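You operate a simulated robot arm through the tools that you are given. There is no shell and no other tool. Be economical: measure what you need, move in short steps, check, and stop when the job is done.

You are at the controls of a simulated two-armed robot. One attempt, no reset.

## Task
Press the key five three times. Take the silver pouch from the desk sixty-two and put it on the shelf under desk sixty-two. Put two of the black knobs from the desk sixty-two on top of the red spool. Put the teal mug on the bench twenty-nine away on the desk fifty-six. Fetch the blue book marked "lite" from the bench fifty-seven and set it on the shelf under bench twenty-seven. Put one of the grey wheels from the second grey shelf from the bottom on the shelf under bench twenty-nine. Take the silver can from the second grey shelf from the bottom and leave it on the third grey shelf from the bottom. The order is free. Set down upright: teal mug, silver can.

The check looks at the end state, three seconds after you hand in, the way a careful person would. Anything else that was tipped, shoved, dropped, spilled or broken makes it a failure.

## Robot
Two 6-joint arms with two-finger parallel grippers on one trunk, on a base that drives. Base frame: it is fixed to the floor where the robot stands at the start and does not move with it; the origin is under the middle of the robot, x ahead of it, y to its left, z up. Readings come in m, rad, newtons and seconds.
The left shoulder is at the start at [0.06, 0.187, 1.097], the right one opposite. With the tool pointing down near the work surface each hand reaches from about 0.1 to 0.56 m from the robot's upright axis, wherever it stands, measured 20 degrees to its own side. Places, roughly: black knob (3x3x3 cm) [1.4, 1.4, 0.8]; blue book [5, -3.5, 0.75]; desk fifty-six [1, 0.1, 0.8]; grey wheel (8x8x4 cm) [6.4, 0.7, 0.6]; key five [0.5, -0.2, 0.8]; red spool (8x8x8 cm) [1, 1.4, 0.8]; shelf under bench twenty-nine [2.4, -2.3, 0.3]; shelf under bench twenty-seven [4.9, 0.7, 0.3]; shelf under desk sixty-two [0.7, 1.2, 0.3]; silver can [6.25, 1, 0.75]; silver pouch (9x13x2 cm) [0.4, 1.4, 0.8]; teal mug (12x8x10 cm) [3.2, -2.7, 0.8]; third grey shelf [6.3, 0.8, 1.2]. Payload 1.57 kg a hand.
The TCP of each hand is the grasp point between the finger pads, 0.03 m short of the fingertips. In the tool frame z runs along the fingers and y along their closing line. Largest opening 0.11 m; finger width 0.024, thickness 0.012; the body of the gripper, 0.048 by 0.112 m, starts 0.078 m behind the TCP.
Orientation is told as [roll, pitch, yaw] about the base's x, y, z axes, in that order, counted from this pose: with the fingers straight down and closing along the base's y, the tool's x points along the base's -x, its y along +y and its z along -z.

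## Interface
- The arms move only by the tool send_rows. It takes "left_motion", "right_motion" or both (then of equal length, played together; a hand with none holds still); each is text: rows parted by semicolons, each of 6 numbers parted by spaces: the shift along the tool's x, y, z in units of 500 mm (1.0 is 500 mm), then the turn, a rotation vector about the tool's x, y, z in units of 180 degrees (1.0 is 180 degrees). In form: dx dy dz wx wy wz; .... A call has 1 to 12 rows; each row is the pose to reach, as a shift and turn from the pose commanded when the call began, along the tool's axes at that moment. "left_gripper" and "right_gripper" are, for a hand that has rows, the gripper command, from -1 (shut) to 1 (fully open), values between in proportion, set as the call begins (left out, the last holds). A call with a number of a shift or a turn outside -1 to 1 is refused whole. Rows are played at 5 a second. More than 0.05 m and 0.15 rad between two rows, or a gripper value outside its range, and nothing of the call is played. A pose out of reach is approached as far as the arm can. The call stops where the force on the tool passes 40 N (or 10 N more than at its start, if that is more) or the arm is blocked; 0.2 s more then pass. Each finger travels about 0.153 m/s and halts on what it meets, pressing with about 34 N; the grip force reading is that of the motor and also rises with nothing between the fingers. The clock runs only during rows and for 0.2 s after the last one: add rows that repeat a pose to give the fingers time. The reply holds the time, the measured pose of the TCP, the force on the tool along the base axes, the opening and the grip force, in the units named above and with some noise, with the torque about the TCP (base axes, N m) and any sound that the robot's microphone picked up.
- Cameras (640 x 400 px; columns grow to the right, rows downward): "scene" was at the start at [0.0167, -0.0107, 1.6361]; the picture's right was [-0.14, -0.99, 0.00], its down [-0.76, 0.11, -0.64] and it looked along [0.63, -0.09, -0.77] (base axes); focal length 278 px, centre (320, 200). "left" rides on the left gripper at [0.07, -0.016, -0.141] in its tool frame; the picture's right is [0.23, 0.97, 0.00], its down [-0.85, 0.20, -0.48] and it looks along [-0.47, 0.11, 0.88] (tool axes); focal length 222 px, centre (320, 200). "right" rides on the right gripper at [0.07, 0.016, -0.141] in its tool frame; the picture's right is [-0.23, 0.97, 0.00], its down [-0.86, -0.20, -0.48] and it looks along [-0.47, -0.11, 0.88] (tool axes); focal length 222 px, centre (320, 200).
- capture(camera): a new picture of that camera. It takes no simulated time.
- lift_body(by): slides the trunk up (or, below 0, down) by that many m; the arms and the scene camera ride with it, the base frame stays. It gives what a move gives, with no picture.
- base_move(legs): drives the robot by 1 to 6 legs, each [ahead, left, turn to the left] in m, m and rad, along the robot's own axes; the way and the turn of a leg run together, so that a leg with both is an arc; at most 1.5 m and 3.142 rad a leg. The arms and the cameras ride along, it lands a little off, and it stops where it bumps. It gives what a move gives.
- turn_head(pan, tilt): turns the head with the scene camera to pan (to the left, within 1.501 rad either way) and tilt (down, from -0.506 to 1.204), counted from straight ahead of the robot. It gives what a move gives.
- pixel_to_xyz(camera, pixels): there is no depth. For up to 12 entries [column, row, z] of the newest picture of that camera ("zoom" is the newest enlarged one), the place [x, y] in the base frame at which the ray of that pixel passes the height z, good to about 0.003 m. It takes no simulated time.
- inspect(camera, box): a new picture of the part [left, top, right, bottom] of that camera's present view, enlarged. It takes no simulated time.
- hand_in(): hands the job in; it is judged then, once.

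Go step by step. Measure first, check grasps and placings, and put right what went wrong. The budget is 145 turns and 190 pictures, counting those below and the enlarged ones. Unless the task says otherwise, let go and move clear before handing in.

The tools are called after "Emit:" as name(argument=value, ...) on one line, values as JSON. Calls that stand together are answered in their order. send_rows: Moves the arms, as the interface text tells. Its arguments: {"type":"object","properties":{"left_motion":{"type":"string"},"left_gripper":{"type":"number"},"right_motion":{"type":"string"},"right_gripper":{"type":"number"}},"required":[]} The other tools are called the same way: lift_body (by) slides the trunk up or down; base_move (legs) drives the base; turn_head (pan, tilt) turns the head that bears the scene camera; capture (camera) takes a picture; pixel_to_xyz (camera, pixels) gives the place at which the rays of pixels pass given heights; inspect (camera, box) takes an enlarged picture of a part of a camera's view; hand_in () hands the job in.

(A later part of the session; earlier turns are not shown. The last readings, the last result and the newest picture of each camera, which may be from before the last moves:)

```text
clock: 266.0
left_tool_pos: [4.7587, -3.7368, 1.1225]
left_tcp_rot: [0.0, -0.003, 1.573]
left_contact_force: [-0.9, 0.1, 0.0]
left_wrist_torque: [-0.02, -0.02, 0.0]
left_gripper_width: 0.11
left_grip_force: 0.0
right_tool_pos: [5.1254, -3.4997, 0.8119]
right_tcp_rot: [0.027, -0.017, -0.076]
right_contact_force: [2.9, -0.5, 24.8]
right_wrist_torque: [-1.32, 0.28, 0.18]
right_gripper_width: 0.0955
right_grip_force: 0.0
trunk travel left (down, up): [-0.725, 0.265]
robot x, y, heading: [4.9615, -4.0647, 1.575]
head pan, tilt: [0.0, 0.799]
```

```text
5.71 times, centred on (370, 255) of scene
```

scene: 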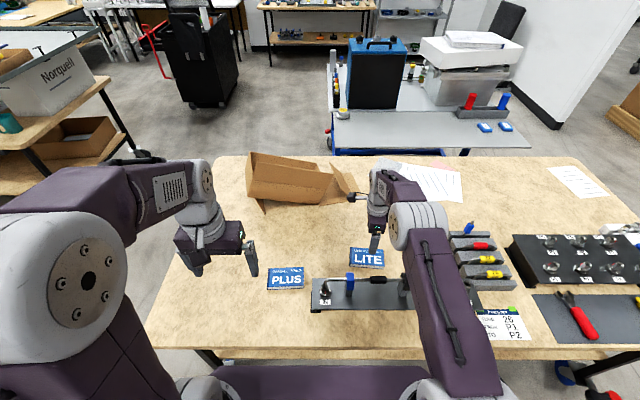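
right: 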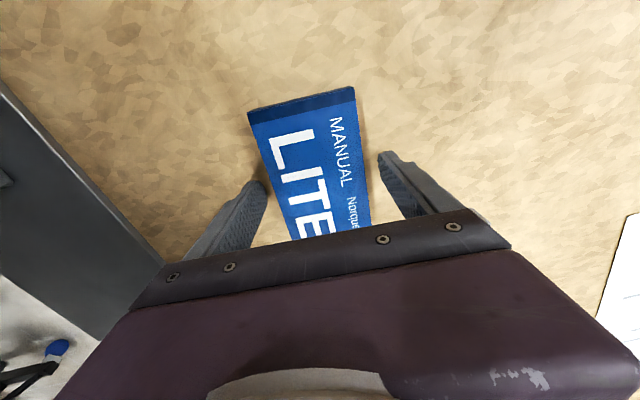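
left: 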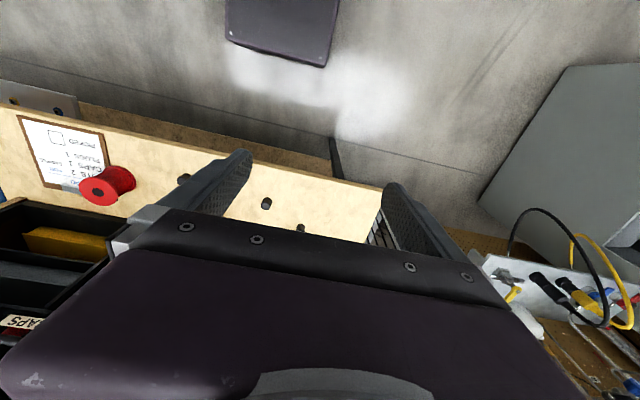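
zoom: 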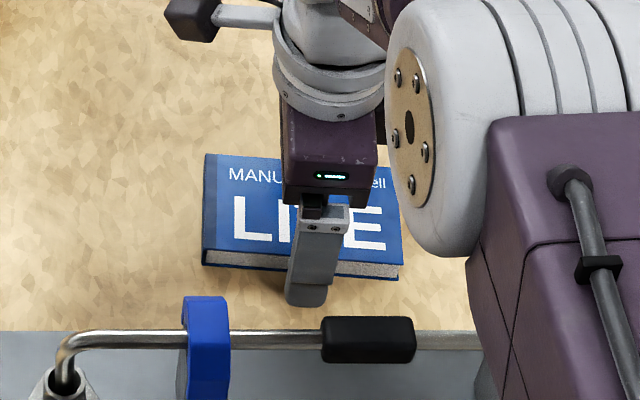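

Tips reached the bench at TCP z=0.812 (25 N), book between them. Easing up 3 mm and closing.

Emit:
send_rows(right_motion="0 0 -0.008 0 0 0;0 0 -0.008 0 0 0")

Emit:
send_rows(right_motion="0 0 0 0 0 0;0 0 0 0 0 0;0 0 0 0 0 0;0 0 0 0 0 0", right_gripper=-1)

Emit:
send_rows(right_motion="0 0 -0.05 0 0 0;0 0 -0.13 0 0 0;0 0 -0.22 0 0 0;0 0 -0.31 0 0 0;0 0 -0.4 0 0 0;0 0 -0.49 0 0 0;0 0 -0.49 0 0 0")

Emit:
capture(camera="right")

```text
clock: 266.6
left_tool_pos: [4.7596, -3.7356, 1.1241]
left_tcp_rot: [0.0, 0.0, 1.574]
left_contact_force: [0.5, -0.6, 0.3]
left_wrist_torque: [-0.01, 0.02, 0.01]
left_gripper_width: 0.11
left_grip_force: 0.1
right_tool_pos: [5.1251, -3.5013, 0.8116]
right_tcp_rot: [0.02, -0.017, -0.075]
right_contact_force: [2.7, 0.3, 4.9]
right_wrist_torque: [-0.27, -0.01, 0.13]
right_gripper_width: 0.095
right_grip_force: 0.1
trunk travel left (down, up): [-0.725, 0.265]
robot x, y, heading: [4.9637, -4.065, 1.576]
head pan, tilt: [0.0, 0.799]
```

```text
clock: 267.6
left_tool_pos: [4.7586, -3.7333, 1.1222]
left_tcp_rot: [0.0, 0.001, 1.575]
left_contact_force: [-0.7, -0.2, 0.5]
left_wrist_torque: [0.0, -0.03, 0.04]
left_gripper_width: 0.1097
left_grip_force: 0.1
right_tool_pos: [5.1245, -3.5001, 0.8111]
right_tcp_rot: [0.021, -0.017, -0.073]
right_contact_force: [-0.3, 0.7, -0.9]
right_wrist_torque: [-0.02, 0.05, 0.01]
right_gripper_width: 0.0693
right_grip_force: 34.1
trunk travel left (down, up): [-0.725, 0.265]
robot x, y, heading: [4.9629, -4.0636, 1.572]
head pan, tilt: [0.0, 0.799]
```

```text
clock: 269.2
left_tool_pos: [4.7578, -3.7349, 1.1235]
left_tcp_rot: [-0.001, 0.001, 1.574]
left_contact_force: [0.0, -0.1, 0.0]
left_wrist_torque: [-0.05, 0.0, -0.04]
left_gripper_width: 0.1097
left_grip_force: 0.1
right_tool_pos: [5.1206, -3.5058, 1.0589]
right_tcp_rot: [0.02, -0.017, -0.076]
right_contact_force: [0.2, 0.1, -0.3]
right_wrist_torque: [0.01, 0.02, -0.05]
right_gripper_width: 0.0692
right_grip_force: 34.2
trunk travel left (down, up): [-0.725, 0.265]
robot x, y, heading: [4.9614, -4.0637, 1.572]
head pan, tilt: [0.0, 0.799]
```

```text
81 pictures are left
```

right: 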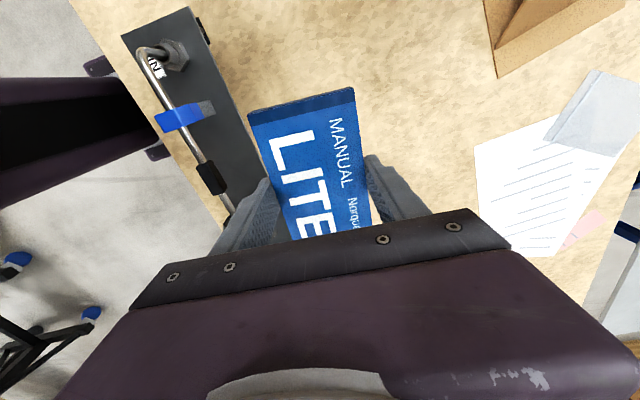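

Book held firmly (6.9 cm). Pulling it in and turning the wrist back so it closes sideways.

Emit:
send_rows(right_motion="-0.011 -0.031 0 0 0 -0.0437;-0.022 -0.062 0 0 0 -0.0875;-0.032 -0.0925 0 0 0 -0.131;-0.043 -0.123 0 0 0 -0.175;-0.054 -0.154 0 0 0 -0.2187;-0.065 -0.185 0 0 0 -0.2625;-0.075 -0.216 0 0 0 -0.306;-0.086 -0.247 0 0 0 -0.35;-0.097 -0.278 0 0 0 -0.394;-0.108 -0.308 0 0 0 -0.4375;-0.118 -0.339 0 0 0 -0.481;-0.129 -0.37 0 0 0 -0.525")

Emit:
base_move(legs=[[-0.3, 0, 0], [0, 0.98, 0], [1.5, 0, 0], [1.4, 0, 0]])

Emit:
turn_head(pan=-0.2, tilt=0.55)

Emit:
capture(camera="scene")

```text
clock: 271.8
left_tool_pos: [4.7591, -3.7351, 1.1218]
left_tcp_rot: [-0.001, 0.0, 1.574]
left_contact_force: [0.6, -0.8, -0.3]
left_wrist_torque: [0.01, 0.02, 0.01]
left_gripper_width: 0.11
left_grip_force: 0.1
right_tool_pos: [5.1726, -3.6946, 1.0538]
right_tcp_rot: [-0.02, -0.018, 1.578]
right_contact_force: [-0.4, 0.1, -0.9]
right_wrist_torque: [0.05, 0.0, 0.0]
right_gripper_width: 0.0693
right_grip_force: 34.4
trunk travel left (down, up): [-0.725, 0.265]
robot x, y, heading: [4.9612, -4.0647, 1.572]
head pan, tilt: [0.0, 0.799]
```

```text
clock: 292.1
left_tool_pos: [3.8123, -1.1238, 1.1243]
left_tcp_rot: [0.0, 0.0, 1.575]
left_contact_force: [0.0, -0.4, 0.4]
left_wrist_torque: [0.04, 0.0, -0.04]
left_gripper_width: 0.1101
left_grip_force: 0.0
right_tool_pos: [4.2254, -1.0835, 1.0534]
right_tcp_rot: [-0.02, -0.02, 1.576]
right_contact_force: [-0.6, 0.0, -1.0]
right_wrist_torque: [-0.03, -0.02, 0.0]
right_gripper_width: 0.0692
right_grip_force: 33.8
trunk travel left (down, up): [-0.725, 0.265]
robot x, y, heading: [4.0131, -1.4541, 1.573]
head pan, tilt: [0.0, 0.799]
```

```text
clock: 292.8
left_tool_pos: [3.8114, -1.1249, 1.1229]
left_tcp_rot: [-0.002, 0.0, 1.574]
left_contact_force: [-0.4, -0.3, -0.1]
left_wrist_torque: [-0.01, 0.02, -0.03]
left_gripper_width: 0.1102
left_grip_force: 0.1
right_tool_pos: [4.2254, -1.0835, 1.0538]
right_tcp_rot: [-0.02, -0.018, 1.576]
right_contact_force: [0.1, 0.0, -1.5]
right_wrist_torque: [-0.01, -0.02, -0.03]
right_gripper_width: 0.0689
right_grip_force: 34.0
trunk travel left (down, up): [-0.725, 0.265]
robot x, y, heading: [4.0119, -1.4567, 1.577]
head pan, tilt: [-0.201, 0.55]
```

```text
80 pictures are left
```

scene: 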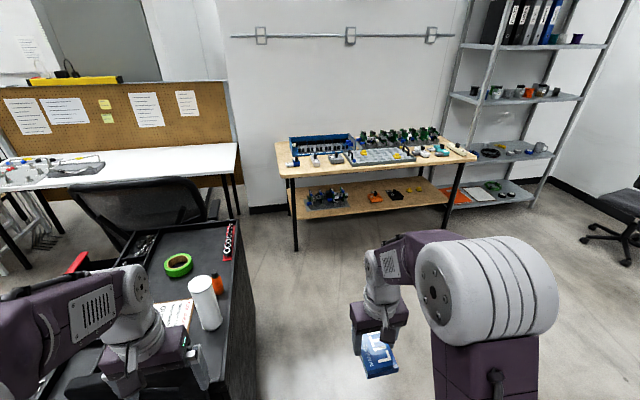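

Left hand is near a paper roll standing on the black chest (205,300). Measuring it and bench 27 before moving.

Emit:
pixel_to_xyz(camera="scene", pixels=[[208, 325, 0.85], [208, 325, 0.95], [202, 282, 1.1], [202, 282, 1.0], [245, 255, 0.9], [296, 250, 0], [443, 228, 0], [290, 172, 0.75], [475, 157, 0.75], [380, 212, 0.35], [530, 203, 0.1], [450, 208, 0.1]])

Emit:
inspect(camera="scene", box=[260, 110, 480, 260])

Emit:
capture(camera="left")

```text
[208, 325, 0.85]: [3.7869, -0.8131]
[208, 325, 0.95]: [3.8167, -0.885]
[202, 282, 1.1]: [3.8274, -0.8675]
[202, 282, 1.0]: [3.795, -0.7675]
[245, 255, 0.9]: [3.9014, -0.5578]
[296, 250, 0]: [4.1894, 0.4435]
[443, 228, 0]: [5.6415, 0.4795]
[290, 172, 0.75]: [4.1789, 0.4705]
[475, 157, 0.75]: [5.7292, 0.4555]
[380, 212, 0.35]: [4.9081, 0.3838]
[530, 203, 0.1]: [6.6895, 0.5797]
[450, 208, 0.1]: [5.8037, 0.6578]
```

```text
2.67 times, centred on (370, 185) of scene
```

zoom: 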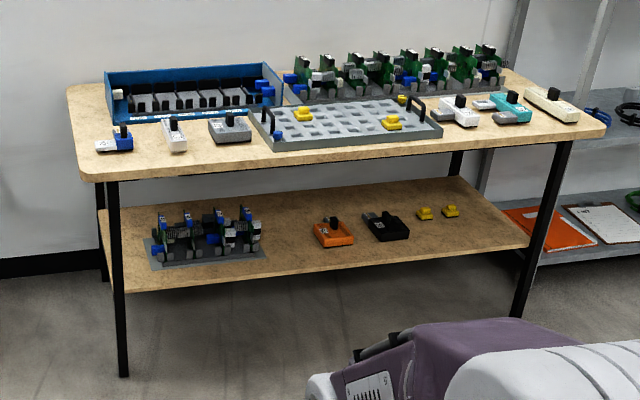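

```text
78 pictures are left
```

left: 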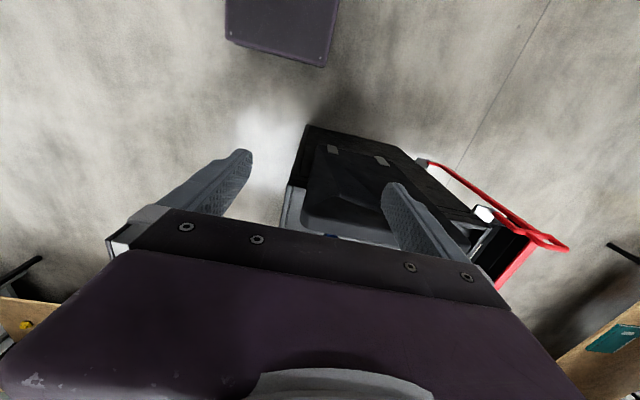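

Bench 27's shelf has free room at its right end (right of the yellow pieces). Driving clear of the chest and blue table to stand before it.

Emit:
base_move(legs=[[0, -0.55, 0], [0.55, 0, 0], [0.35, -0.68, 0]])

Emit:
turn_head(pan=0, tilt=0.7)

Emit:
capture(camera="scene")

```text
clock: 302.4
left_tool_pos: [5.023, -0.2193, 1.1222]
left_tcp_rot: [0.0, 0.0, 1.57]
left_contact_force: [-0.2, 0.3, 0.0]
left_wrist_torque: [0.05, 0.03, -0.01]
left_gripper_width: 0.11
left_grip_force: 0.0
right_tool_pos: [5.4377, -0.1811, 1.053]
right_tcp_rot: [-0.02, -0.02, 1.571]
right_contact_force: [-0.5, 0.3, -1.3]
right_wrist_torque: [-0.04, 0.05, -0.02]
right_gripper_width: 0.069
right_grip_force: 34.1
trunk travel left (down, up): [-0.725, 0.265]
robot x, y, heading: [5.2255, -0.5535, 1.57]
head pan, tilt: [-0.201, 0.55]
```

```text
clock: 303.2
left_tool_pos: [5.0236, -0.2188, 1.1222]
left_tcp_rot: [0.0, -0.002, 1.571]
left_contact_force: [0.5, 0.3, 0.8]
left_wrist_torque: [-0.02, -0.01, 0.0]
left_gripper_width: 0.1097
left_grip_force: 0.1
right_tool_pos: [5.4391, -0.1798, 1.0542]
right_tcp_rot: [-0.019, -0.019, 1.572]
right_contact_force: [0.3, -0.2, -2.0]
right_wrist_torque: [0.01, 0.02, 0.01]
right_gripper_width: 0.0691
right_grip_force: 33.9
trunk travel left (down, up): [-0.725, 0.265]
robot x, y, heading: [5.2242, -0.5476, 1.574]
head pan, tilt: [0.0, 0.7]
```

```text
77 pictures are left
```

scene: 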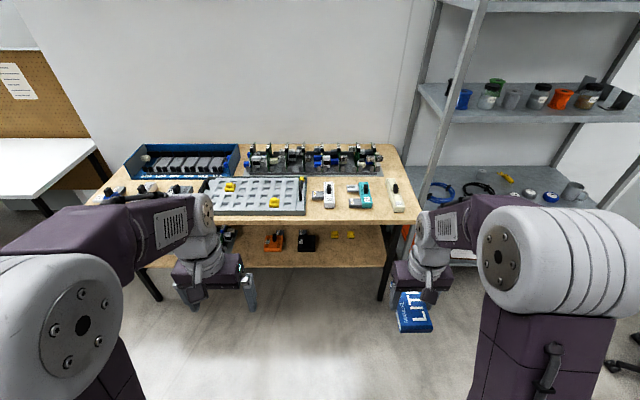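

Measuring the free zone of the shelf: yellow pieces at (335,235),(351,235), shelf right end near (388,262).

Emit:
pixel_to_xyz(camera="scene", pixels=[[335, 236, 0.35], [351, 236, 0.35], [300, 267, 0.33], [380, 266, 0.33], [330, 221, 0.75], [405, 219, 0.75], [395, 295, 0], [410, 240, 0.1], [330, 222, 0.35]])

Emit:
inspect(camera="scene", box=[250, 200, 450, 320])

Emit:
send_rows(right_motion="0 0 -0.07 0 0 0;0 0 -0.14 0 0 0;0 0 -0.2 0 0 0;0 0 -0.2 0 0 0")

Emit:
lift_body(by=-0.4)

Emit:
lift_body(by=-0.32)

Emit:
capture(camera="scene")

```text
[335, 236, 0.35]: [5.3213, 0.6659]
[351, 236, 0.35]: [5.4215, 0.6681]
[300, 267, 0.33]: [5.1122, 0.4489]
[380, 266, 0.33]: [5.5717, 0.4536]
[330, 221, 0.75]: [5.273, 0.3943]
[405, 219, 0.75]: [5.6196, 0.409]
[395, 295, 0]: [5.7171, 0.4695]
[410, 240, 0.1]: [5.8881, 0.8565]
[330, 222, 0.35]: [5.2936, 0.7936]
```

```text
3.20 times, centred on (350, 260) of scene
```

zoom: 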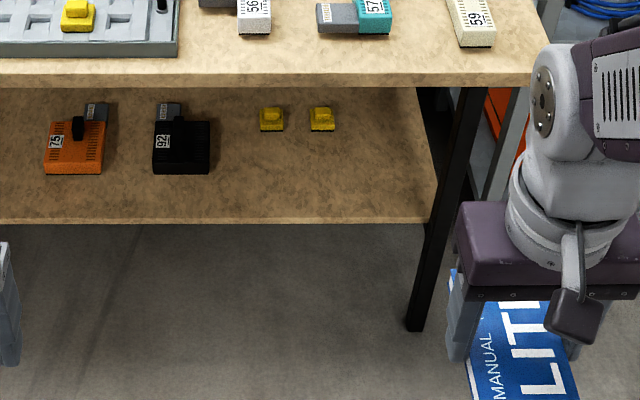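

```text
clock: 304.2
left_tool_pos: [5.0229, -0.2188, 1.1222]
left_tcp_rot: [0.0, -0.001, 1.57]
left_contact_force: [0.1, 0.5, -0.1]
left_wrist_torque: [0.01, -0.01, 0.0]
left_gripper_width: 0.1098
left_grip_force: 0.1
right_tool_pos: [5.4375, -0.1815, 1.1556]
right_tcp_rot: [-0.019, -0.019, 1.57]
right_contact_force: [0.5, -0.2, -1.6]
right_wrist_torque: [0.02, -0.01, 0.01]
right_gripper_width: 0.0691
right_grip_force: 33.7
trunk travel left (down, up): [-0.725, 0.265]
robot x, y, heading: [5.226, -0.5521, 1.57]
head pan, tilt: [0.0, 0.7]
```

```text
clock: 308.0
left_tool_pos: [5.0224, -0.2193, 0.7216]
left_tcp_rot: [0.001, -0.001, 1.57]
left_contact_force: [1.2, -0.2, 0.4]
left_wrist_torque: [0.0, -0.02, -0.01]
left_gripper_width: 0.1099
left_grip_force: 0.1
right_tool_pos: [5.4371, -0.181, 0.7557]
right_tcp_rot: [-0.018, -0.02, 1.57]
right_contact_force: [0.0, 0.5, -1.3]
right_wrist_torque: [0.04, 0.01, 0.01]
right_gripper_width: 0.0691
right_grip_force: 33.7
trunk travel left (down, up): [-0.325, 0.665]
robot x, y, heading: [5.2284, -0.5508, 1.573]
head pan, tilt: [0.0, 0.7]
```

```text
clock: 311.2
left_tool_pos: [5.0236, -0.2196, 0.4019]
left_tcp_rot: [0.0, 0.001, 1.57]
left_contact_force: [-0.2, 0.0, -0.3]
left_wrist_torque: [-0.01, -0.01, -0.02]
left_gripper_width: 0.1099
left_grip_force: 0.0
right_tool_pos: [5.4367, -0.1811, 0.4355]
right_tcp_rot: [-0.019, -0.018, 1.571]
right_contact_force: [-0.2, -0.3, -0.9]
right_wrist_torque: [0.03, 0.01, 0.03]
right_gripper_width: 0.0692
right_grip_force: 33.7
trunk travel left (down, up): [-0.005, 0.985]
robot x, y, heading: [5.2239, -0.5517, 1.575]
head pan, tilt: [0.0, 0.7]
```

```text
75 pictures are left
```

scene: 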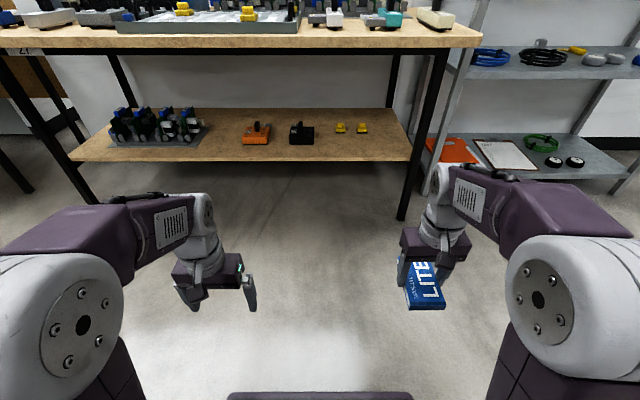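

Free spot around (5.40,0.545). Driving in so the hand enters under the top: forward 0.6, left 0.035, hand 2 cm lower first.

Emit:
send_rows(right_motion="0 0 0.02 0 0 0;0 0 0.045 0 0 0;0 0 0.045 0 0 0")

Emit:
base_move(legs=[[0.45, 0.035, 0]])

Emit:
capture(camera="scene")

Emit:
capture(camera="right")

```text
clock: 312.0
left_tool_pos: [5.0238, -0.2187, 0.4028]
left_tcp_rot: [-0.001, 0.0, 1.569]
left_contact_force: [-0.3, 1.0, 0.1]
left_wrist_torque: [-0.02, -0.03, 0.0]
left_gripper_width: 0.11
left_grip_force: 0.1
right_tool_pos: [5.4374, -0.1813, 0.4131]
right_tcp_rot: [-0.019, -0.019, 1.57]
right_contact_force: [-0.2, 0.5, -1.1]
right_wrist_torque: [-0.01, 0.0, 0.0]
right_gripper_width: 0.0694
right_grip_force: 33.7
trunk travel left (down, up): [-0.005, 0.985]
robot x, y, heading: [5.2242, -0.55, 1.574]
head pan, tilt: [0.0, 0.7]
```

```text
clock: 314.7
left_tool_pos: [4.99, 0.235, 0.403]
left_tcp_rot: [-0.001, 0.002, 1.566]
left_contact_force: [-0.3, -0.2, -0.6]
left_wrist_torque: [0.02, -0.03, 0.0]
left_gripper_width: 0.11
left_grip_force: 0.1
right_tool_pos: [5.4031, 0.2716, 0.4139]
right_tcp_rot: [-0.019, -0.02, 1.567]
right_contact_force: [-0.2, 0.5, -1.1]
right_wrist_torque: [0.02, -0.01, 0.0]
right_gripper_width: 0.069
right_grip_force: 34.7
trunk travel left (down, up): [-0.005, 0.985]
robot x, y, heading: [5.1945, -0.099, 1.569]
head pan, tilt: [0.0, 0.7]
```

```text
74 pictures are left
```

scene: 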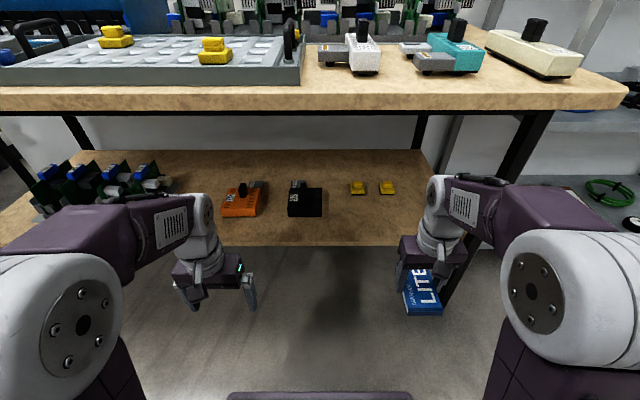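

```text
73 pictures are left
```

right: 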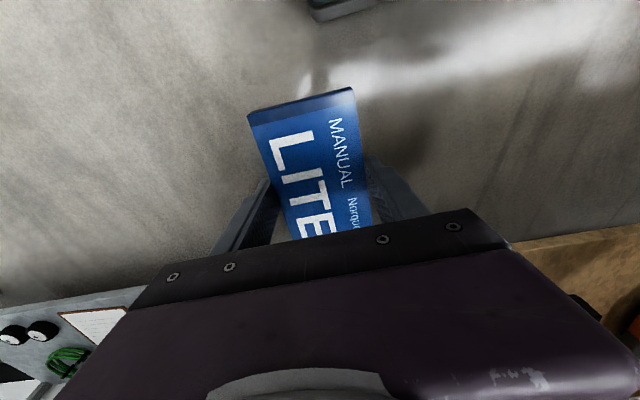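

Extending the arm 0.16 m forward now (elbow folds inward, away from the right leg), then a short base move.

Emit:
send_rows(right_motion="-0.08 0 0 0 0 0;-0.16 0 0 0 0 0;-0.24 0 0 0 0 0;-0.32 0 0 0 0 0;-0.32 0 0 0 0 0")

Emit:
base_move(legs=[[0.12, 0, 0]])

Emit:
capture(camera="scene")

Emit:
capture(camera="right")

```text
clock: 315.9
left_tool_pos: [4.9895, 0.2356, 0.4035]
left_tcp_rot: [-0.001, 0.002, 1.568]
left_contact_force: [-0.3, -0.2, 0.0]
left_wrist_torque: [-0.02, -0.01, 0.0]
left_gripper_width: 0.1103
left_grip_force: 0.1
right_tool_pos: [5.4044, 0.4331, 0.4145]
right_tcp_rot: [-0.02, -0.016, 1.566]
right_contact_force: [0.8, -0.3, -1.1]
right_wrist_torque: [-0.02, -0.02, -0.01]
right_gripper_width: 0.0692
right_grip_force: 33.5
trunk travel left (down, up): [-0.005, 0.985]
robot x, y, heading: [5.1901, -0.0951, 1.564]
head pan, tilt: [0.0, 0.7]
```

```text
clock: 317.1
left_tool_pos: [4.9918, 0.3557, 0.403]
left_tcp_rot: [0.0, 0.001, 1.566]
left_contact_force: [-0.4, -0.2, -1.1]
left_wrist_torque: [-0.03, -0.01, 0.01]
left_gripper_width: 0.1096
left_grip_force: 0.1
right_tool_pos: [5.4068, 0.5519, 0.4152]
right_tcp_rot: [-0.019, -0.019, 1.562]
right_contact_force: [-0.3, 0.0, -1.0]
right_wrist_torque: [0.03, -0.01, 0.0]
right_gripper_width: 0.0695
right_grip_force: 34.3
trunk travel left (down, up): [-0.005, 0.985]
robot x, y, heading: [5.189, 0.02, 1.566]
head pan, tilt: [0.0, 0.7]
```

```text
72 pictures are left
```

scene: 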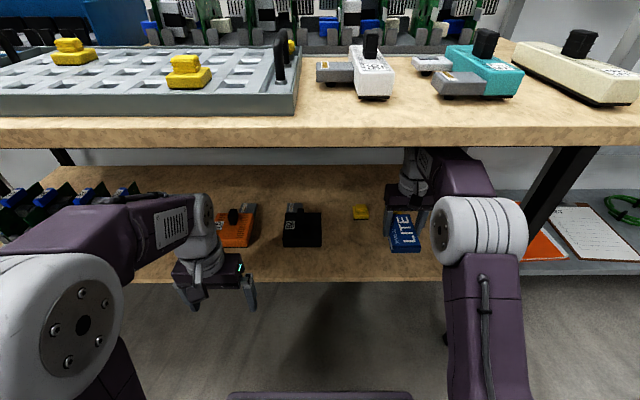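

```text
71 pictures are left
```

right: 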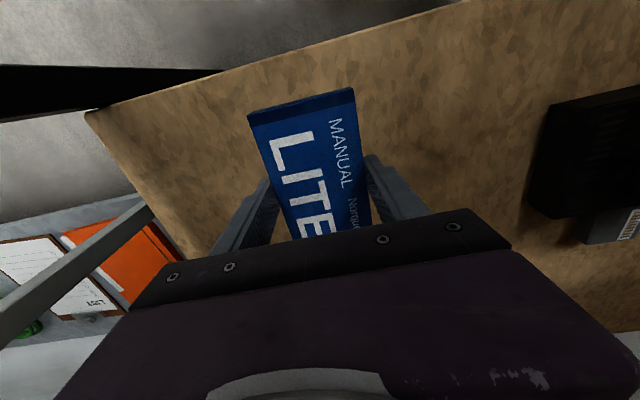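

Book hovers inside the shelf's free zone. Lowering gently until it touches.

Emit:
send_rows(right_motion="0 0 0.02 0 0 0;0 0 0.04 0 0 0;0 0 0.05 0 0 0;0 0 0.06 0 0 0;0 0 0.068 0 0 0;0 0 0.074 0 0 0;0 0 0.08 0 0 0;0 0 0.086 0 0 0")

```text
clock: 318.9
left_tool_pos: [4.9921, 0.3561, 0.4021]
left_tcp_rot: [-0.001, -0.001, 1.563]
left_contact_force: [0.6, 0.2, 0.4]
left_wrist_torque: [0.0, -0.03, 0.0]
left_gripper_width: 0.1101
left_grip_force: 0.0
right_tool_pos: [5.4077, 0.5524, 0.3728]
right_tcp_rot: [-0.02, -0.019, 1.563]
right_contact_force: [0.8, 0.0, -1.6]
right_wrist_torque: [0.0, 0.04, -0.01]
right_gripper_width: 0.0695
right_grip_force: 33.7
trunk travel left (down, up): [-0.005, 0.985]
robot x, y, heading: [5.1906, 0.0221, 1.558]
head pan, tilt: [0.0, 0.7]
```

No contact yet at 0.373. Continuing in 2–3 mm rows.

Emit:
send_rows(right_motion="0 0 0.006 0 0 0;0 0 0.012 0 0 0;0 0 0.018 0 0 0;0 0 0.024 0 0 0;0 0 0.03 0 0 0;0 0 0.035 0 0 0")

Emit:
inspect(camera="scene", box=[330, 150, 470, 300])

```text
clock: 320.4
left_tool_pos: [4.992, 0.3545, 0.4044]
left_tcp_rot: [0.0, -0.004, 1.563]
left_contact_force: [0.3, 0.4, 0.0]
left_wrist_torque: [0.0, 0.06, 0.0]
left_gripper_width: 0.1097
left_grip_force: 0.0
right_tool_pos: [5.4086, 0.5531, 0.3617]
right_tcp_rot: [-0.021, -0.031, 1.563]
right_contact_force: [0.1, -8.8, 25.2]
right_wrist_torque: [-0.97, 1.01, 0.41]
right_gripper_width: 0.0694
right_grip_force: 33.7
trunk travel left (down, up): [-0.005, 0.985]
robot x, y, heading: [5.1897, 0.0231, 1.56]
head pan, tilt: [0.0, 0.7]
stopped in row 6 (right hand): the force on the tool passed its limit at 42 N (the readings are from after the stop); the commanded pose is now the measured one
```

```text
2.67 times, centred on (400, 225) of scene
```

zoom: 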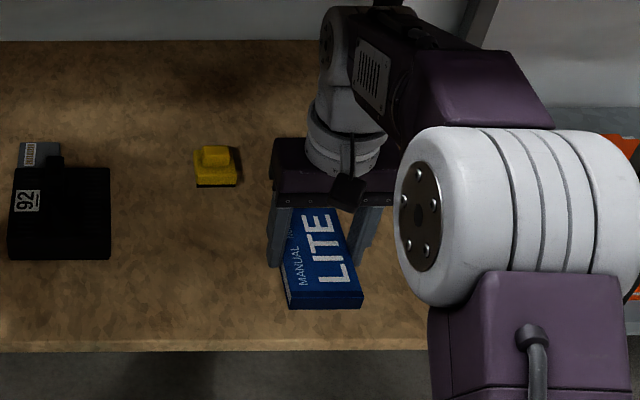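

Book touched the shelf. Easing 2 mm, opening, then rising slightly.

Emit:
send_rows(right_motion="0 0 -0.004 0 0 0;0 0 -0.004 0 0 0")

Emit:
send_rows(right_motion="0 0 0 0 0 0;0 0 0 0 0 0;0 0 0 0 0 0", right_gripper=0.7)

Emit:
send_rows(right_motion="0 0 -0.05 0 0 0;0 0 -0.1 0 0 0;0 0 -0.12 0 0 0")

Emit:
capture(camera="right")

```text
clock: 321.0
left_tool_pos: [4.9923, 0.3548, 0.4035]
left_tcp_rot: [0.0, -0.002, 1.564]
left_contact_force: [0.4, 0.6, -0.3]
left_wrist_torque: [0.02, -0.01, 0.04]
left_gripper_width: 0.1101
left_grip_force: 0.0
right_tool_pos: [5.4079, 0.5525, 0.3596]
right_tcp_rot: [-0.021, -0.03, 1.566]
right_contact_force: [-2.0, -5.3, 21.0]
right_wrist_torque: [-0.56, 0.93, 0.23]
right_gripper_width: 0.0695
right_grip_force: 34.2
trunk travel left (down, up): [-0.005, 0.985]
robot x, y, heading: [5.1912, 0.0189, 1.563]
head pan, tilt: [0.0, 0.7]
```

```text
clock: 321.8
left_tool_pos: [4.9911, 0.355, 0.4038]
left_tcp_rot: [0.001, -0.003, 1.565]
left_contact_force: [0.3, -0.2, -0.1]
left_wrist_torque: [0.02, 0.02, -0.01]
left_gripper_width: 0.1104
left_grip_force: 0.1
right_tool_pos: [5.41, 0.5523, 0.362]
right_tcp_rot: [-0.022, -0.029, 1.563]
right_contact_force: [21.2, -3.8, 23.1]
right_wrist_torque: [-0.34, 0.33, 0.31]
right_gripper_width: 0.0738
right_grip_force: 0.1
trunk travel left (down, up): [-0.005, 0.985]
robot x, y, heading: [5.1911, 0.0213, 1.563]
head pan, tilt: [0.0, 0.7]
```

```text
clock: 322.6
left_tool_pos: [4.9911, 0.3559, 0.4023]
left_tcp_rot: [0.0, 0.001, 1.564]
left_contact_force: [-0.9, -0.3, 0.3]
left_wrist_torque: [0.03, -0.01, 0.02]
left_gripper_width: 0.1099
left_grip_force: 0.0
right_tool_pos: [5.4068, 0.5531, 0.4193]
right_tcp_rot: [-0.019, -0.027, 1.565]
right_contact_force: [-1.1, 0.5, 1.0]
right_wrist_torque: [0.02, 0.02, 0.01]
right_gripper_width: 0.0936
right_grip_force: 0.1
trunk travel left (down, up): [-0.005, 0.985]
robot x, y, heading: [5.1903, 0.0236, 1.562]
head pan, tilt: [0.0, 0.7]
```

```text
69 pictures are left
```

right: 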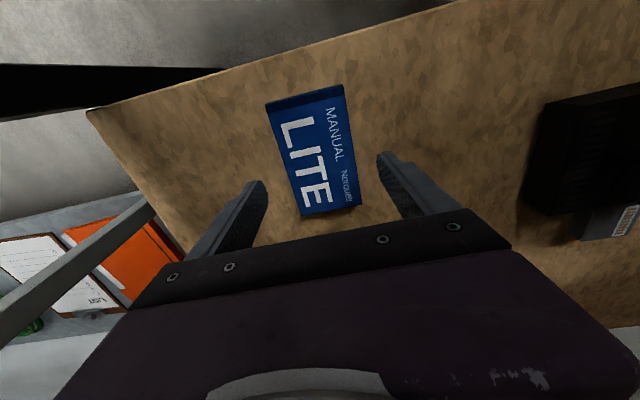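

Book rests flat on bench 27's shelf. Backing out, retracting the arm, then raising the trunk.

Emit:
base_move(legs=[[-0.65, 0, 0]])

Emit:
send_rows(right_motion="0.08 0 -0.02 0 0 0;0.16 0 -0.02 0 0 0;0.24 0 -0.02 0 0 0;0.32 0 -0.02 0 0 0;0.32 0 -0.02 0 0 0")

Emit:
lift_body(by=0.4)

Emit:
base_move(legs=[[0, -0.9, 0]])

Emit:
turn_head(pan=0, tilt=0.3)

Emit:
capture(camera="scene")

```text
clock: 326.2
left_tool_pos: [4.9863, -0.2963, 0.4024]
left_tcp_rot: [0.0, 0.001, 1.568]
left_contact_force: [-0.3, 0.4, 0.7]
left_wrist_torque: [0.01, 0.04, -0.02]
left_gripper_width: 0.1099
left_grip_force: 0.1
right_tool_pos: [5.4019, -0.0976, 0.4198]
right_tcp_rot: [-0.019, -0.027, 1.568]
right_contact_force: [0.5, 0.2, -0.5]
right_wrist_torque: [0.05, 0.04, 0.02]
right_gripper_width: 0.0934
right_grip_force: 0.0
trunk travel left (down, up): [-0.005, 0.985]
robot x, y, heading: [5.1878, -0.6243, 1.562]
head pan, tilt: [0.0, 0.7]
```

```text
clock: 327.4
left_tool_pos: [4.9869, -0.2946, 0.4012]
left_tcp_rot: [0.001, 0.001, 1.568]
left_contact_force: [-0.1, -0.6, 0.3]
left_wrist_torque: [-0.01, -0.02, 0.03]
left_gripper_width: 0.11
left_grip_force: 0.2
right_tool_pos: [5.4022, -0.2567, 0.4244]
right_tcp_rot: [-0.019, -0.026, 1.567]
right_contact_force: [0.3, 0.3, 0.8]
right_wrist_torque: [0.01, 0.04, 0.01]
right_gripper_width: 0.0936
right_grip_force: 0.1
trunk travel left (down, up): [-0.005, 0.985]
robot x, y, heading: [5.1896, -0.6298, 1.571]
head pan, tilt: [0.0, 0.7]
```

```text
clock: 331.3
left_tool_pos: [4.9875, -0.296, 0.802]
left_tcp_rot: [0.0, 0.001, 1.567]
left_contact_force: [0.7, -0.1, 0.5]
left_wrist_torque: [-0.02, 0.02, 0.01]
left_gripper_width: 0.1102
left_grip_force: 0.2
right_tool_pos: [5.4012, -0.2564, 0.8249]
right_tcp_rot: [-0.019, -0.026, 1.566]
right_contact_force: [-0.3, 0.3, 0.6]
right_wrist_torque: [0.03, -0.02, 0.0]
right_gripper_width: 0.0936
right_grip_force: 0.1
trunk travel left (down, up): [-0.405, 0.585]
robot x, y, heading: [5.1895, -0.6278, 1.565]
head pan, tilt: [0.0, 0.7]
```

```text
clock: 335.9
left_tool_pos: [5.8772, -0.2993, 0.8025]
left_tcp_rot: [-0.002, 0.0, 1.566]
left_contact_force: [0.7, 0.0, -0.5]
left_wrist_torque: [-0.01, 0.02, 0.0]
left_gripper_width: 0.1101
left_grip_force: 0.1
right_tool_pos: [6.2911, -0.2604, 0.8246]
right_tcp_rot: [-0.021, -0.026, 1.565]
right_contact_force: [0.4, 0.2, 0.5]
right_wrist_torque: [-0.01, 0.02, 0.03]
right_gripper_width: 0.0932
right_grip_force: 0.0
trunk travel left (down, up): [-0.405, 0.585]
robot x, y, heading: [6.0734, -0.6288, 1.564]
head pan, tilt: [0.0, 0.7]
```

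```text
clock: 336.8
left_tool_pos: [5.8775, -0.299, 0.8029]
left_tcp_rot: [0.001, 0.0, 1.566]
left_contact_force: [0.2, -1.3, 0.3]
left_wrist_torque: [-0.02, 0.0, 0.0]
left_gripper_width: 0.11
left_grip_force: 0.0
right_tool_pos: [6.2917, -0.2607, 0.8236]
right_tcp_rot: [-0.02, -0.026, 1.566]
right_contact_force: [0.5, 0.1, -0.1]
right_wrist_torque: [-0.01, 0.02, -0.03]
right_gripper_width: 0.0937
right_grip_force: 0.1
trunk travel left (down, up): [-0.405, 0.585]
robot x, y, heading: [6.0787, -0.6306, 1.564]
head pan, tilt: [0.0, 0.3]
```

```text
68 pictures are left
```

scene: 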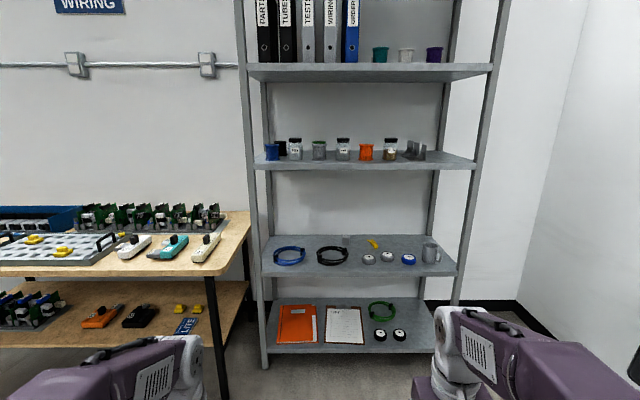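

Rack in view: second shelf at rows 235–275, third at 150–168. Enlarging both.

Emit:
inspect(camera="scene", box=[255, 225, 465, 285])

Emit:
inspect(camera="scene", box=[245, 125, 485, 180])

Emit:
pixel_to_xyz(camera="scene", pixels=[[368, 258, 0.6], [387, 256, 0.6], [431, 261, 0.57], [345, 245, 0.6], [262, 276, 0.55], [455, 273, 0.55], [258, 168, 1.1], [474, 168, 1.1], [408, 258, 0.6], [262, 368, 0], [350, 236, 0.55]])

```text
3.05 times, centred on (360, 255) of scene
```

zoom: 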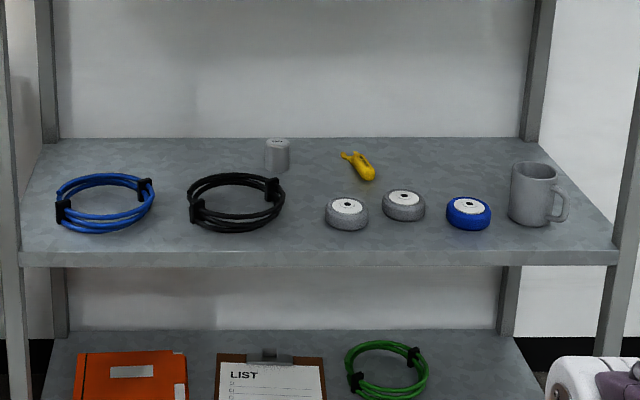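

```text
2.67 times, centred on (365, 152) of scene
```

zoom: 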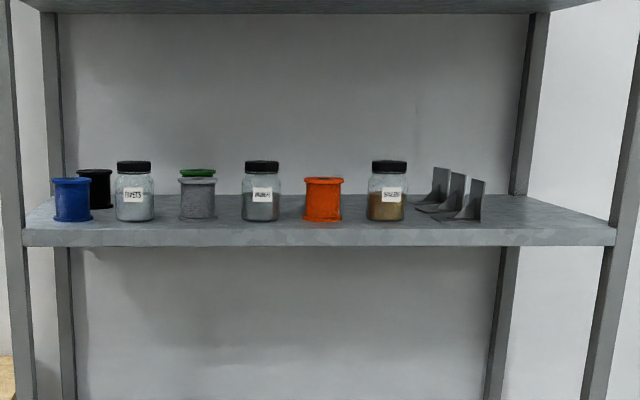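

```text
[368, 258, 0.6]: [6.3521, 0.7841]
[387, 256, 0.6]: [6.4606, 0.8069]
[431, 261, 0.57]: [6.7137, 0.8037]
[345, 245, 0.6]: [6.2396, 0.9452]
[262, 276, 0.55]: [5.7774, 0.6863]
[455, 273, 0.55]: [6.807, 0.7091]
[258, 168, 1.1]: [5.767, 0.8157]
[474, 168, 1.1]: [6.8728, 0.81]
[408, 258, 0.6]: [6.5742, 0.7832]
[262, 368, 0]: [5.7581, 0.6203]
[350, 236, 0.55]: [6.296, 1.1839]
```

The silver can stands at the back near (6.25,1.0) behind the coil; grey wheels at (6.35,0.78) and (6.46,0.81). Third shelf is free at its right end. Tilting the right hand 45° forward and raising it a bit.

Emit:
send_rows(right_motion="0 0.02 0 0 -0.036 0;0 0.03 0 0 -0.072 0;0 0.04 0 0 -0.108 0;0 0.04 0 0 -0.144 0;0 0.04 0 0 -0.18 0;0 0.04 0 0 -0.216 0;0 0.04 0 0 -0.25 0;0 0.04 0 0 -0.25 0", right_gripper=1)

Emit:
base_move(legs=[[0.6, 0, 0.007]])

Emit:
turn_head(pan=0, tilt=0.55)

Emit:
capture(camera="right")

Emit:
capture(camera="scene")

```text
clock: 338.6
left_tool_pos: [5.8772, -0.2997, 0.803]
left_tcp_rot: [0.001, -0.001, 1.566]
left_contact_force: [-0.3, 1.1, -0.3]
left_wrist_torque: [-0.02, 0.03, 0.02]
left_gripper_width: 0.1101
left_grip_force: 0.0
right_tool_pos: [6.2714, -0.2355, 0.8592]
right_tcp_rot: [-0.027, -0.809, 1.584]
right_contact_force: [0.9, -0.7, -0.1]
right_wrist_torque: [0.03, 0.01, 0.04]
right_gripper_width: 0.1101
right_grip_force: 0.0
right hand out of reach, approached as far as the arm can: row 6, 7, 8
trunk travel left (down, up): [-0.405, 0.585]
robot x, y, heading: [6.0774, -0.6308, 1.568]
head pan, tilt: [0.0, 0.3]
```

```text
clock: 342.0
left_tool_pos: [5.8695, 0.3041, 0.8025]
left_tcp_rot: [-0.001, 0.0, 1.582]
left_contact_force: [0.4, 0.6, 0.2]
left_wrist_torque: [-0.04, 0.02, -0.01]
left_gripper_width: 0.1101
left_grip_force: 0.1
right_tool_pos: [6.2626, 0.3759, 0.8599]
right_tcp_rot: [-0.027, -0.811, 1.603]
right_contact_force: [-0.6, 1.0, 0.8]
right_wrist_torque: [-0.01, 0.02, -0.01]
right_gripper_width: 0.1098
right_grip_force: 0.0
trunk travel left (down, up): [-0.405, 0.585]
robot x, y, heading: [6.0695, -0.0255, 1.581]
head pan, tilt: [0.0, 0.3]
```

```text
clock: 342.8
left_tool_pos: [5.8695, 0.3048, 0.8031]
left_tcp_rot: [-0.001, 0.0, 1.583]
left_contact_force: [0.8, 0.3, 0.1]
left_wrist_torque: [0.01, 0.02, 0.02]
left_gripper_width: 0.11
left_grip_force: 0.1
right_tool_pos: [6.2626, 0.3752, 0.8605]
right_tcp_rot: [-0.026, -0.812, 1.605]
right_contact_force: [0.4, 0.2, 0.2]
right_wrist_torque: [0.0, -0.02, -0.01]
right_gripper_width: 0.11
right_grip_force: 0.1
trunk travel left (down, up): [-0.405, 0.585]
robot x, y, heading: [6.0734, -0.026, 1.58]
head pan, tilt: [0.0, 0.55]
```

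```text
65 pictures are left
```

right: 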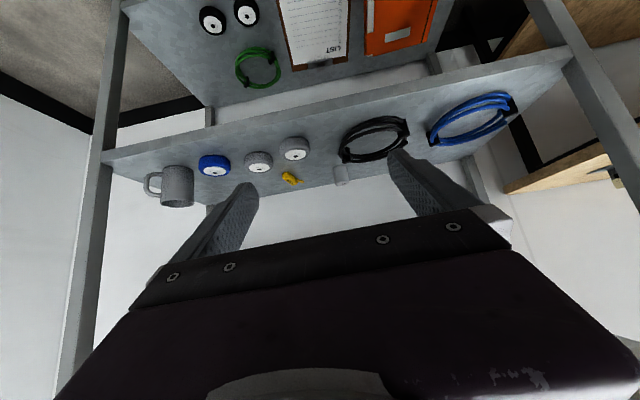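

```text
64 pictures are left
```

scene: 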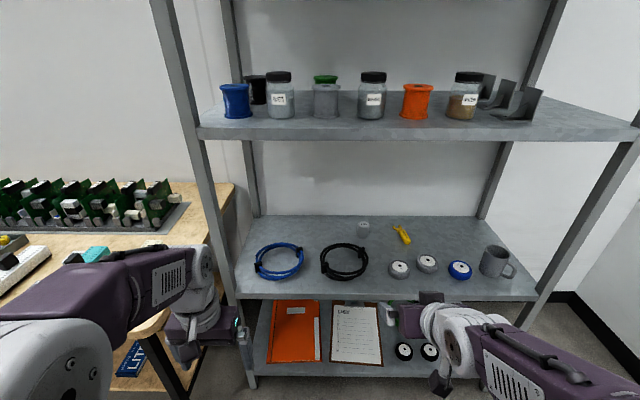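

Left hand could clip the rack's left post, so I'll tuck it in. Measuring can (scene 363,228; right 341,176) and wheels.

Emit:
send_rows(left_motion="0.06 -0.04 0 0 0 0;0.12 -0.08 0 0 0 0;0.18 -0.12 0 0 0 0;0.22 -0.16 0 0 0 0;0.24 -0.16 0 0 0 0")

Emit:
inspect(camera="scene", box=[330, 210, 450, 285])

Emit:
pixel_to_xyz(camera="scene", pixels=[[363, 235, 0.54], [363, 235, 0.56], [363, 224, 0.62], [399, 266, 0.58], [399, 266, 0.56], [427, 261, 0.58], [240, 297, 0.54], [536, 297, 0.54], [200, 130, 1.11], [350, 215, 0.54]])

Emit:
pixel_to_xyz(camera="right", pixels=[[341, 183, 0.62], [341, 168, 0.54], [341, 168, 0.56], [296, 152, 0.58], [296, 152, 0.56], [260, 163, 0.58], [260, 163, 0.56]])

```text
clock: 344.0
left_tool_pos: [5.9541, 0.1893, 0.8005]
left_tcp_rot: [0.001, 0.002, 1.582]
left_contact_force: [0.3, -0.6, 1.0]
left_wrist_torque: [0.01, 0.0, 0.02]
left_gripper_width: 0.1099
left_grip_force: 0.0
left hand out of reach, approached as far as the arm can: row 5
right_tool_pos: [6.263, 0.3747, 0.8594]
right_tcp_rot: [-0.028, -0.81, 1.604]
right_contact_force: [-0.8, 0.7, 0.6]
right_wrist_torque: [0.0, 0.01, -0.02]
right_gripper_width: 0.1102
right_grip_force: 0.2
trunk travel left (down, up): [-0.405, 0.585]
robot x, y, heading: [6.0743, -0.0235, 1.585]
head pan, tilt: [0.0, 0.55]
```

```text
5.33 times, centred on (390, 248) of scene
```

zoom: 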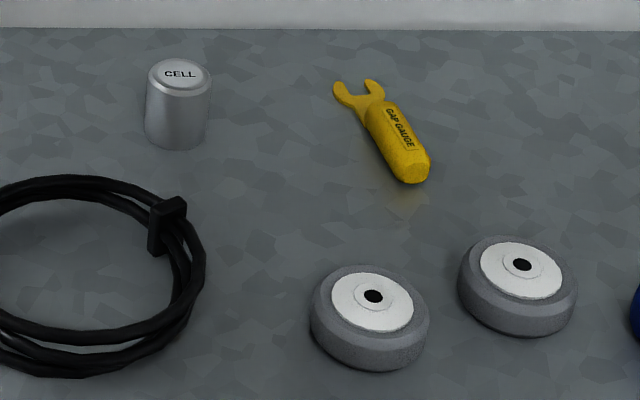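

```text
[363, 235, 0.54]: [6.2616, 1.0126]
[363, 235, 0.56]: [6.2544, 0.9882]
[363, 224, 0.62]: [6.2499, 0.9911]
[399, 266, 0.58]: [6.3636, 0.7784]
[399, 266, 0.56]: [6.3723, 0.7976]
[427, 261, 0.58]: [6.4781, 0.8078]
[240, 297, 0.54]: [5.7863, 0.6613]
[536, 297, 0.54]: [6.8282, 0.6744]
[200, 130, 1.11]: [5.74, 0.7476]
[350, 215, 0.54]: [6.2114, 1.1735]
```

```text
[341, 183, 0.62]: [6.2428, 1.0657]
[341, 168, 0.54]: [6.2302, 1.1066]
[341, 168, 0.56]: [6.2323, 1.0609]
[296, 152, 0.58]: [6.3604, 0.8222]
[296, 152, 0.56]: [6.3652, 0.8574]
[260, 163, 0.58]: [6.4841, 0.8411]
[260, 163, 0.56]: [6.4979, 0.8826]
```

Triangulating: shelf 2 top ≈0.585, can centre (6.25,0.965), z 0.585–0.642; wheel 1 at (6.345,0.735). Lowering and extending the hand before entering the rack.

Emit:
send_rows(right_motion="0.006 0.004 0.075 0 0 0;0.011 0.007 0.15 0 0 0;0.017 0.011 0.224 0 0 0;0.022 0.014 0.3 0 0 0;0.028 0.018 0.373 0 0 0;0.028 0.018 0.373 0 0 0", right_gripper=0.55)

Emit:
capture(camera="scene")

```text
clock: 345.4
left_tool_pos: [5.9532, 0.1894, 0.7997]
left_tcp_rot: [-0.002, 0.0, 1.582]
left_contact_force: [-0.2, -1.3, -0.3]
left_wrist_torque: [0.01, 0.0, 0.0]
left_gripper_width: 0.11
left_grip_force: 0.2
right_tool_pos: [6.2531, 0.5012, 0.7217]
right_tcp_rot: [-0.028, -0.813, 1.601]
right_contact_force: [-0.4, 1.3, 0.3]
right_wrist_torque: [0.0, 0.01, 0.03]
right_gripper_width: 0.0853
right_grip_force: 0.0
trunk travel left (down, up): [-0.405, 0.585]
robot x, y, heading: [6.0752, -0.0264, 1.583]
head pan, tilt: [0.0, 0.55]
```

```text
62 pictures are left
```

scene: 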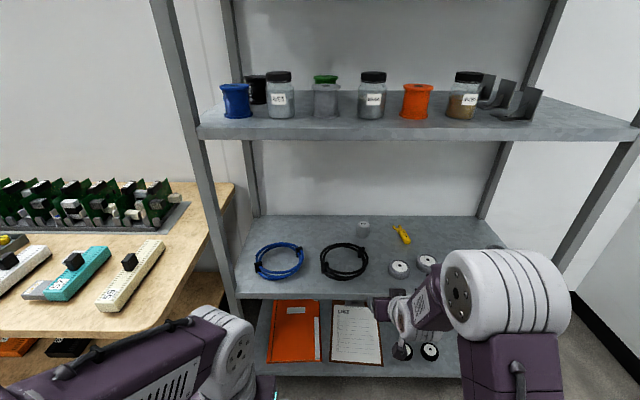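

Tracking is exact. Extending 9 cm more (elbow drops), then driving in 0.29 m.

Emit:
send_rows(right_motion="-0.041 0 0.043 0 0 0;-0.083 0 0.087 0 0 0;-0.124 0 0.13 0 0 0;-0.124 0 0.13 0 0 0")

Emit:
base_move(legs=[[0.3, 0, -0.012]])

Emit:
capture(camera="scene")

Emit:
capture(camera="right")

```text
clock: 346.4
left_tool_pos: [5.954, 0.1896, 0.7997]
left_tcp_rot: [0.0, -0.001, 1.582]
left_contact_force: [0.1, 0.2, -0.1]
left_wrist_torque: [-0.02, 0.0, -0.04]
left_gripper_width: 0.11
left_grip_force: 0.1
right_tool_pos: [6.2522, 0.59, 0.7207]
right_tcp_rot: [-0.029, -0.808, 1.602]
right_contact_force: [0.4, 0.1, 0.2]
right_wrist_torque: [-0.01, 0.0, -0.01]
right_gripper_width: 0.0853
right_grip_force: 0.0
trunk travel left (down, up): [-0.405, 0.585]
robot x, y, heading: [6.0735, -0.0252, 1.585]
head pan, tilt: [0.0, 0.55]
```

```text
clock: 348.5
left_tool_pos: [5.9548, 0.4926, 0.799]
left_tcp_rot: [-0.001, 0.002, 1.569]
left_contact_force: [1.0, -0.6, 0.1]
left_wrist_torque: [-0.01, 0.0, 0.03]
left_gripper_width: 0.1101
left_grip_force: 0.1
right_tool_pos: [6.2605, 0.8891, 0.7189]
right_tcp_rot: [-0.028, -0.808, 1.584]
right_contact_force: [0.4, 0.0, -0.4]
right_wrist_torque: [-0.01, 0.01, 0.02]
right_gripper_width: 0.0852
right_grip_force: 0.0
trunk travel left (down, up): [-0.405, 0.585]
robot x, y, heading: [6.0709, 0.275, 1.571]
head pan, tilt: [0.0, 0.55]
```

```text
61 pictures are left
```

scene: 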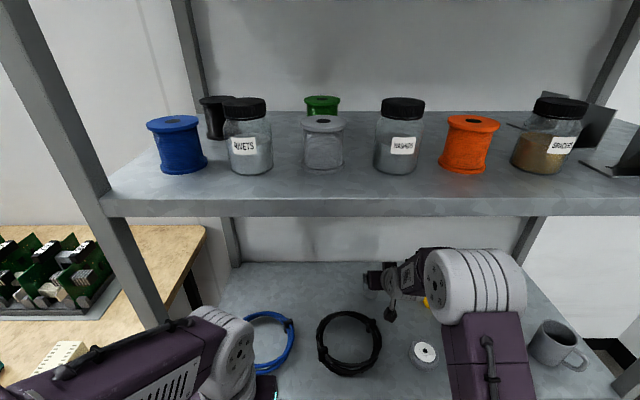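

```text
60 pictures are left
```

right: 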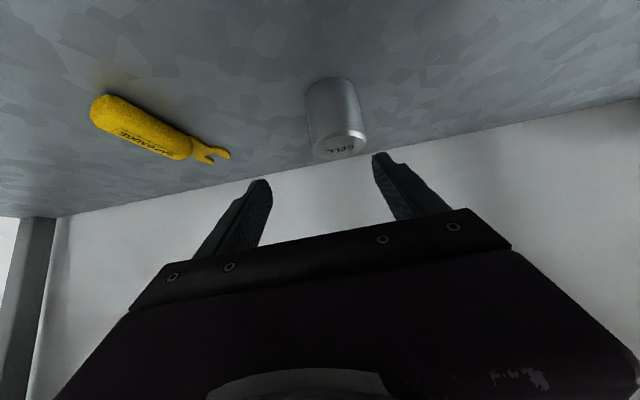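

Can is now in view between the fingers at right (338,143) top. Measuring it.

Emit:
pixel_to_xyz(camera="right", pixels=[[340, 147, 0.642], [340, 147, 0.66], [340, 147, 0.63], [331, 80, 0.585], [331, 80, 0.6], [331, 80, 0.61]])

```text
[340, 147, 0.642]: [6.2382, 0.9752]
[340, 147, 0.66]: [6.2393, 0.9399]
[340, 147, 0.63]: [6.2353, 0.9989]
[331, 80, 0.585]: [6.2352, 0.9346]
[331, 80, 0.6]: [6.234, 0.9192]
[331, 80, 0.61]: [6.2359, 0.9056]
```

Can centre (6.237,0.965), top 0.645. Shifting 2.3 cm left and sliding in along the finger direction.

Emit:
send_rows(right_motion="0 0.045 0 0 0 0;0.009 0.045 0.06 0 0 0;0.018 0.045 0.12 0 0 0;0.028 0.045 0.18 0 0 0;0.037 0.045 0.225 0 0 0;0.037 0.045 0.225 0 0 0")

Emit:
capture(camera="right")

```text
clock: 349.6
left_tool_pos: [5.9552, 0.485, 0.8026]
left_tcp_rot: [-0.001, -0.006, 1.564]
left_contact_force: [0.0, 0.7, 0.5]
left_wrist_torque: [-0.05, 0.02, 0.01]
left_gripper_width: 0.1099
left_grip_force: 0.1
right_tool_pos: [6.2379, 0.9505, 0.6495]
right_tcp_rot: [-0.027, -0.832, 1.589]
right_contact_force: [0.1, -25.4, 32.1]
right_wrist_torque: [-0.31, 1.47, 1.37]
right_gripper_width: 0.0844
right_grip_force: 0.1
trunk travel left (down, up): [-0.405, 0.585]
robot x, y, heading: [6.0739, 0.2772, 1.568]
head pan, tilt: [0.0, 0.55]
stopped in row 5 (right hand): the force on the tool passed its limit at 76 N (the readings are from after the stop); the commanded pose is now the measured one
```

```text
59 pictures are left
```

right: 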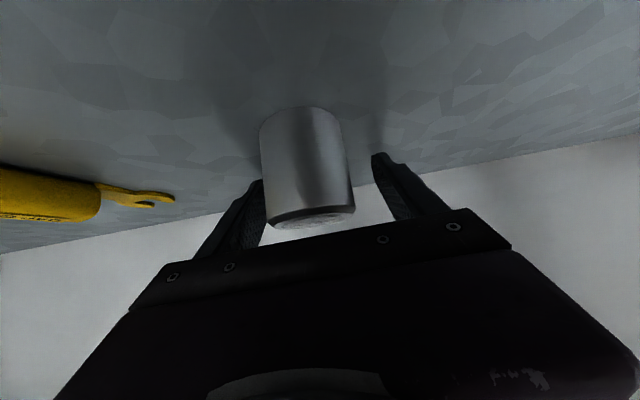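

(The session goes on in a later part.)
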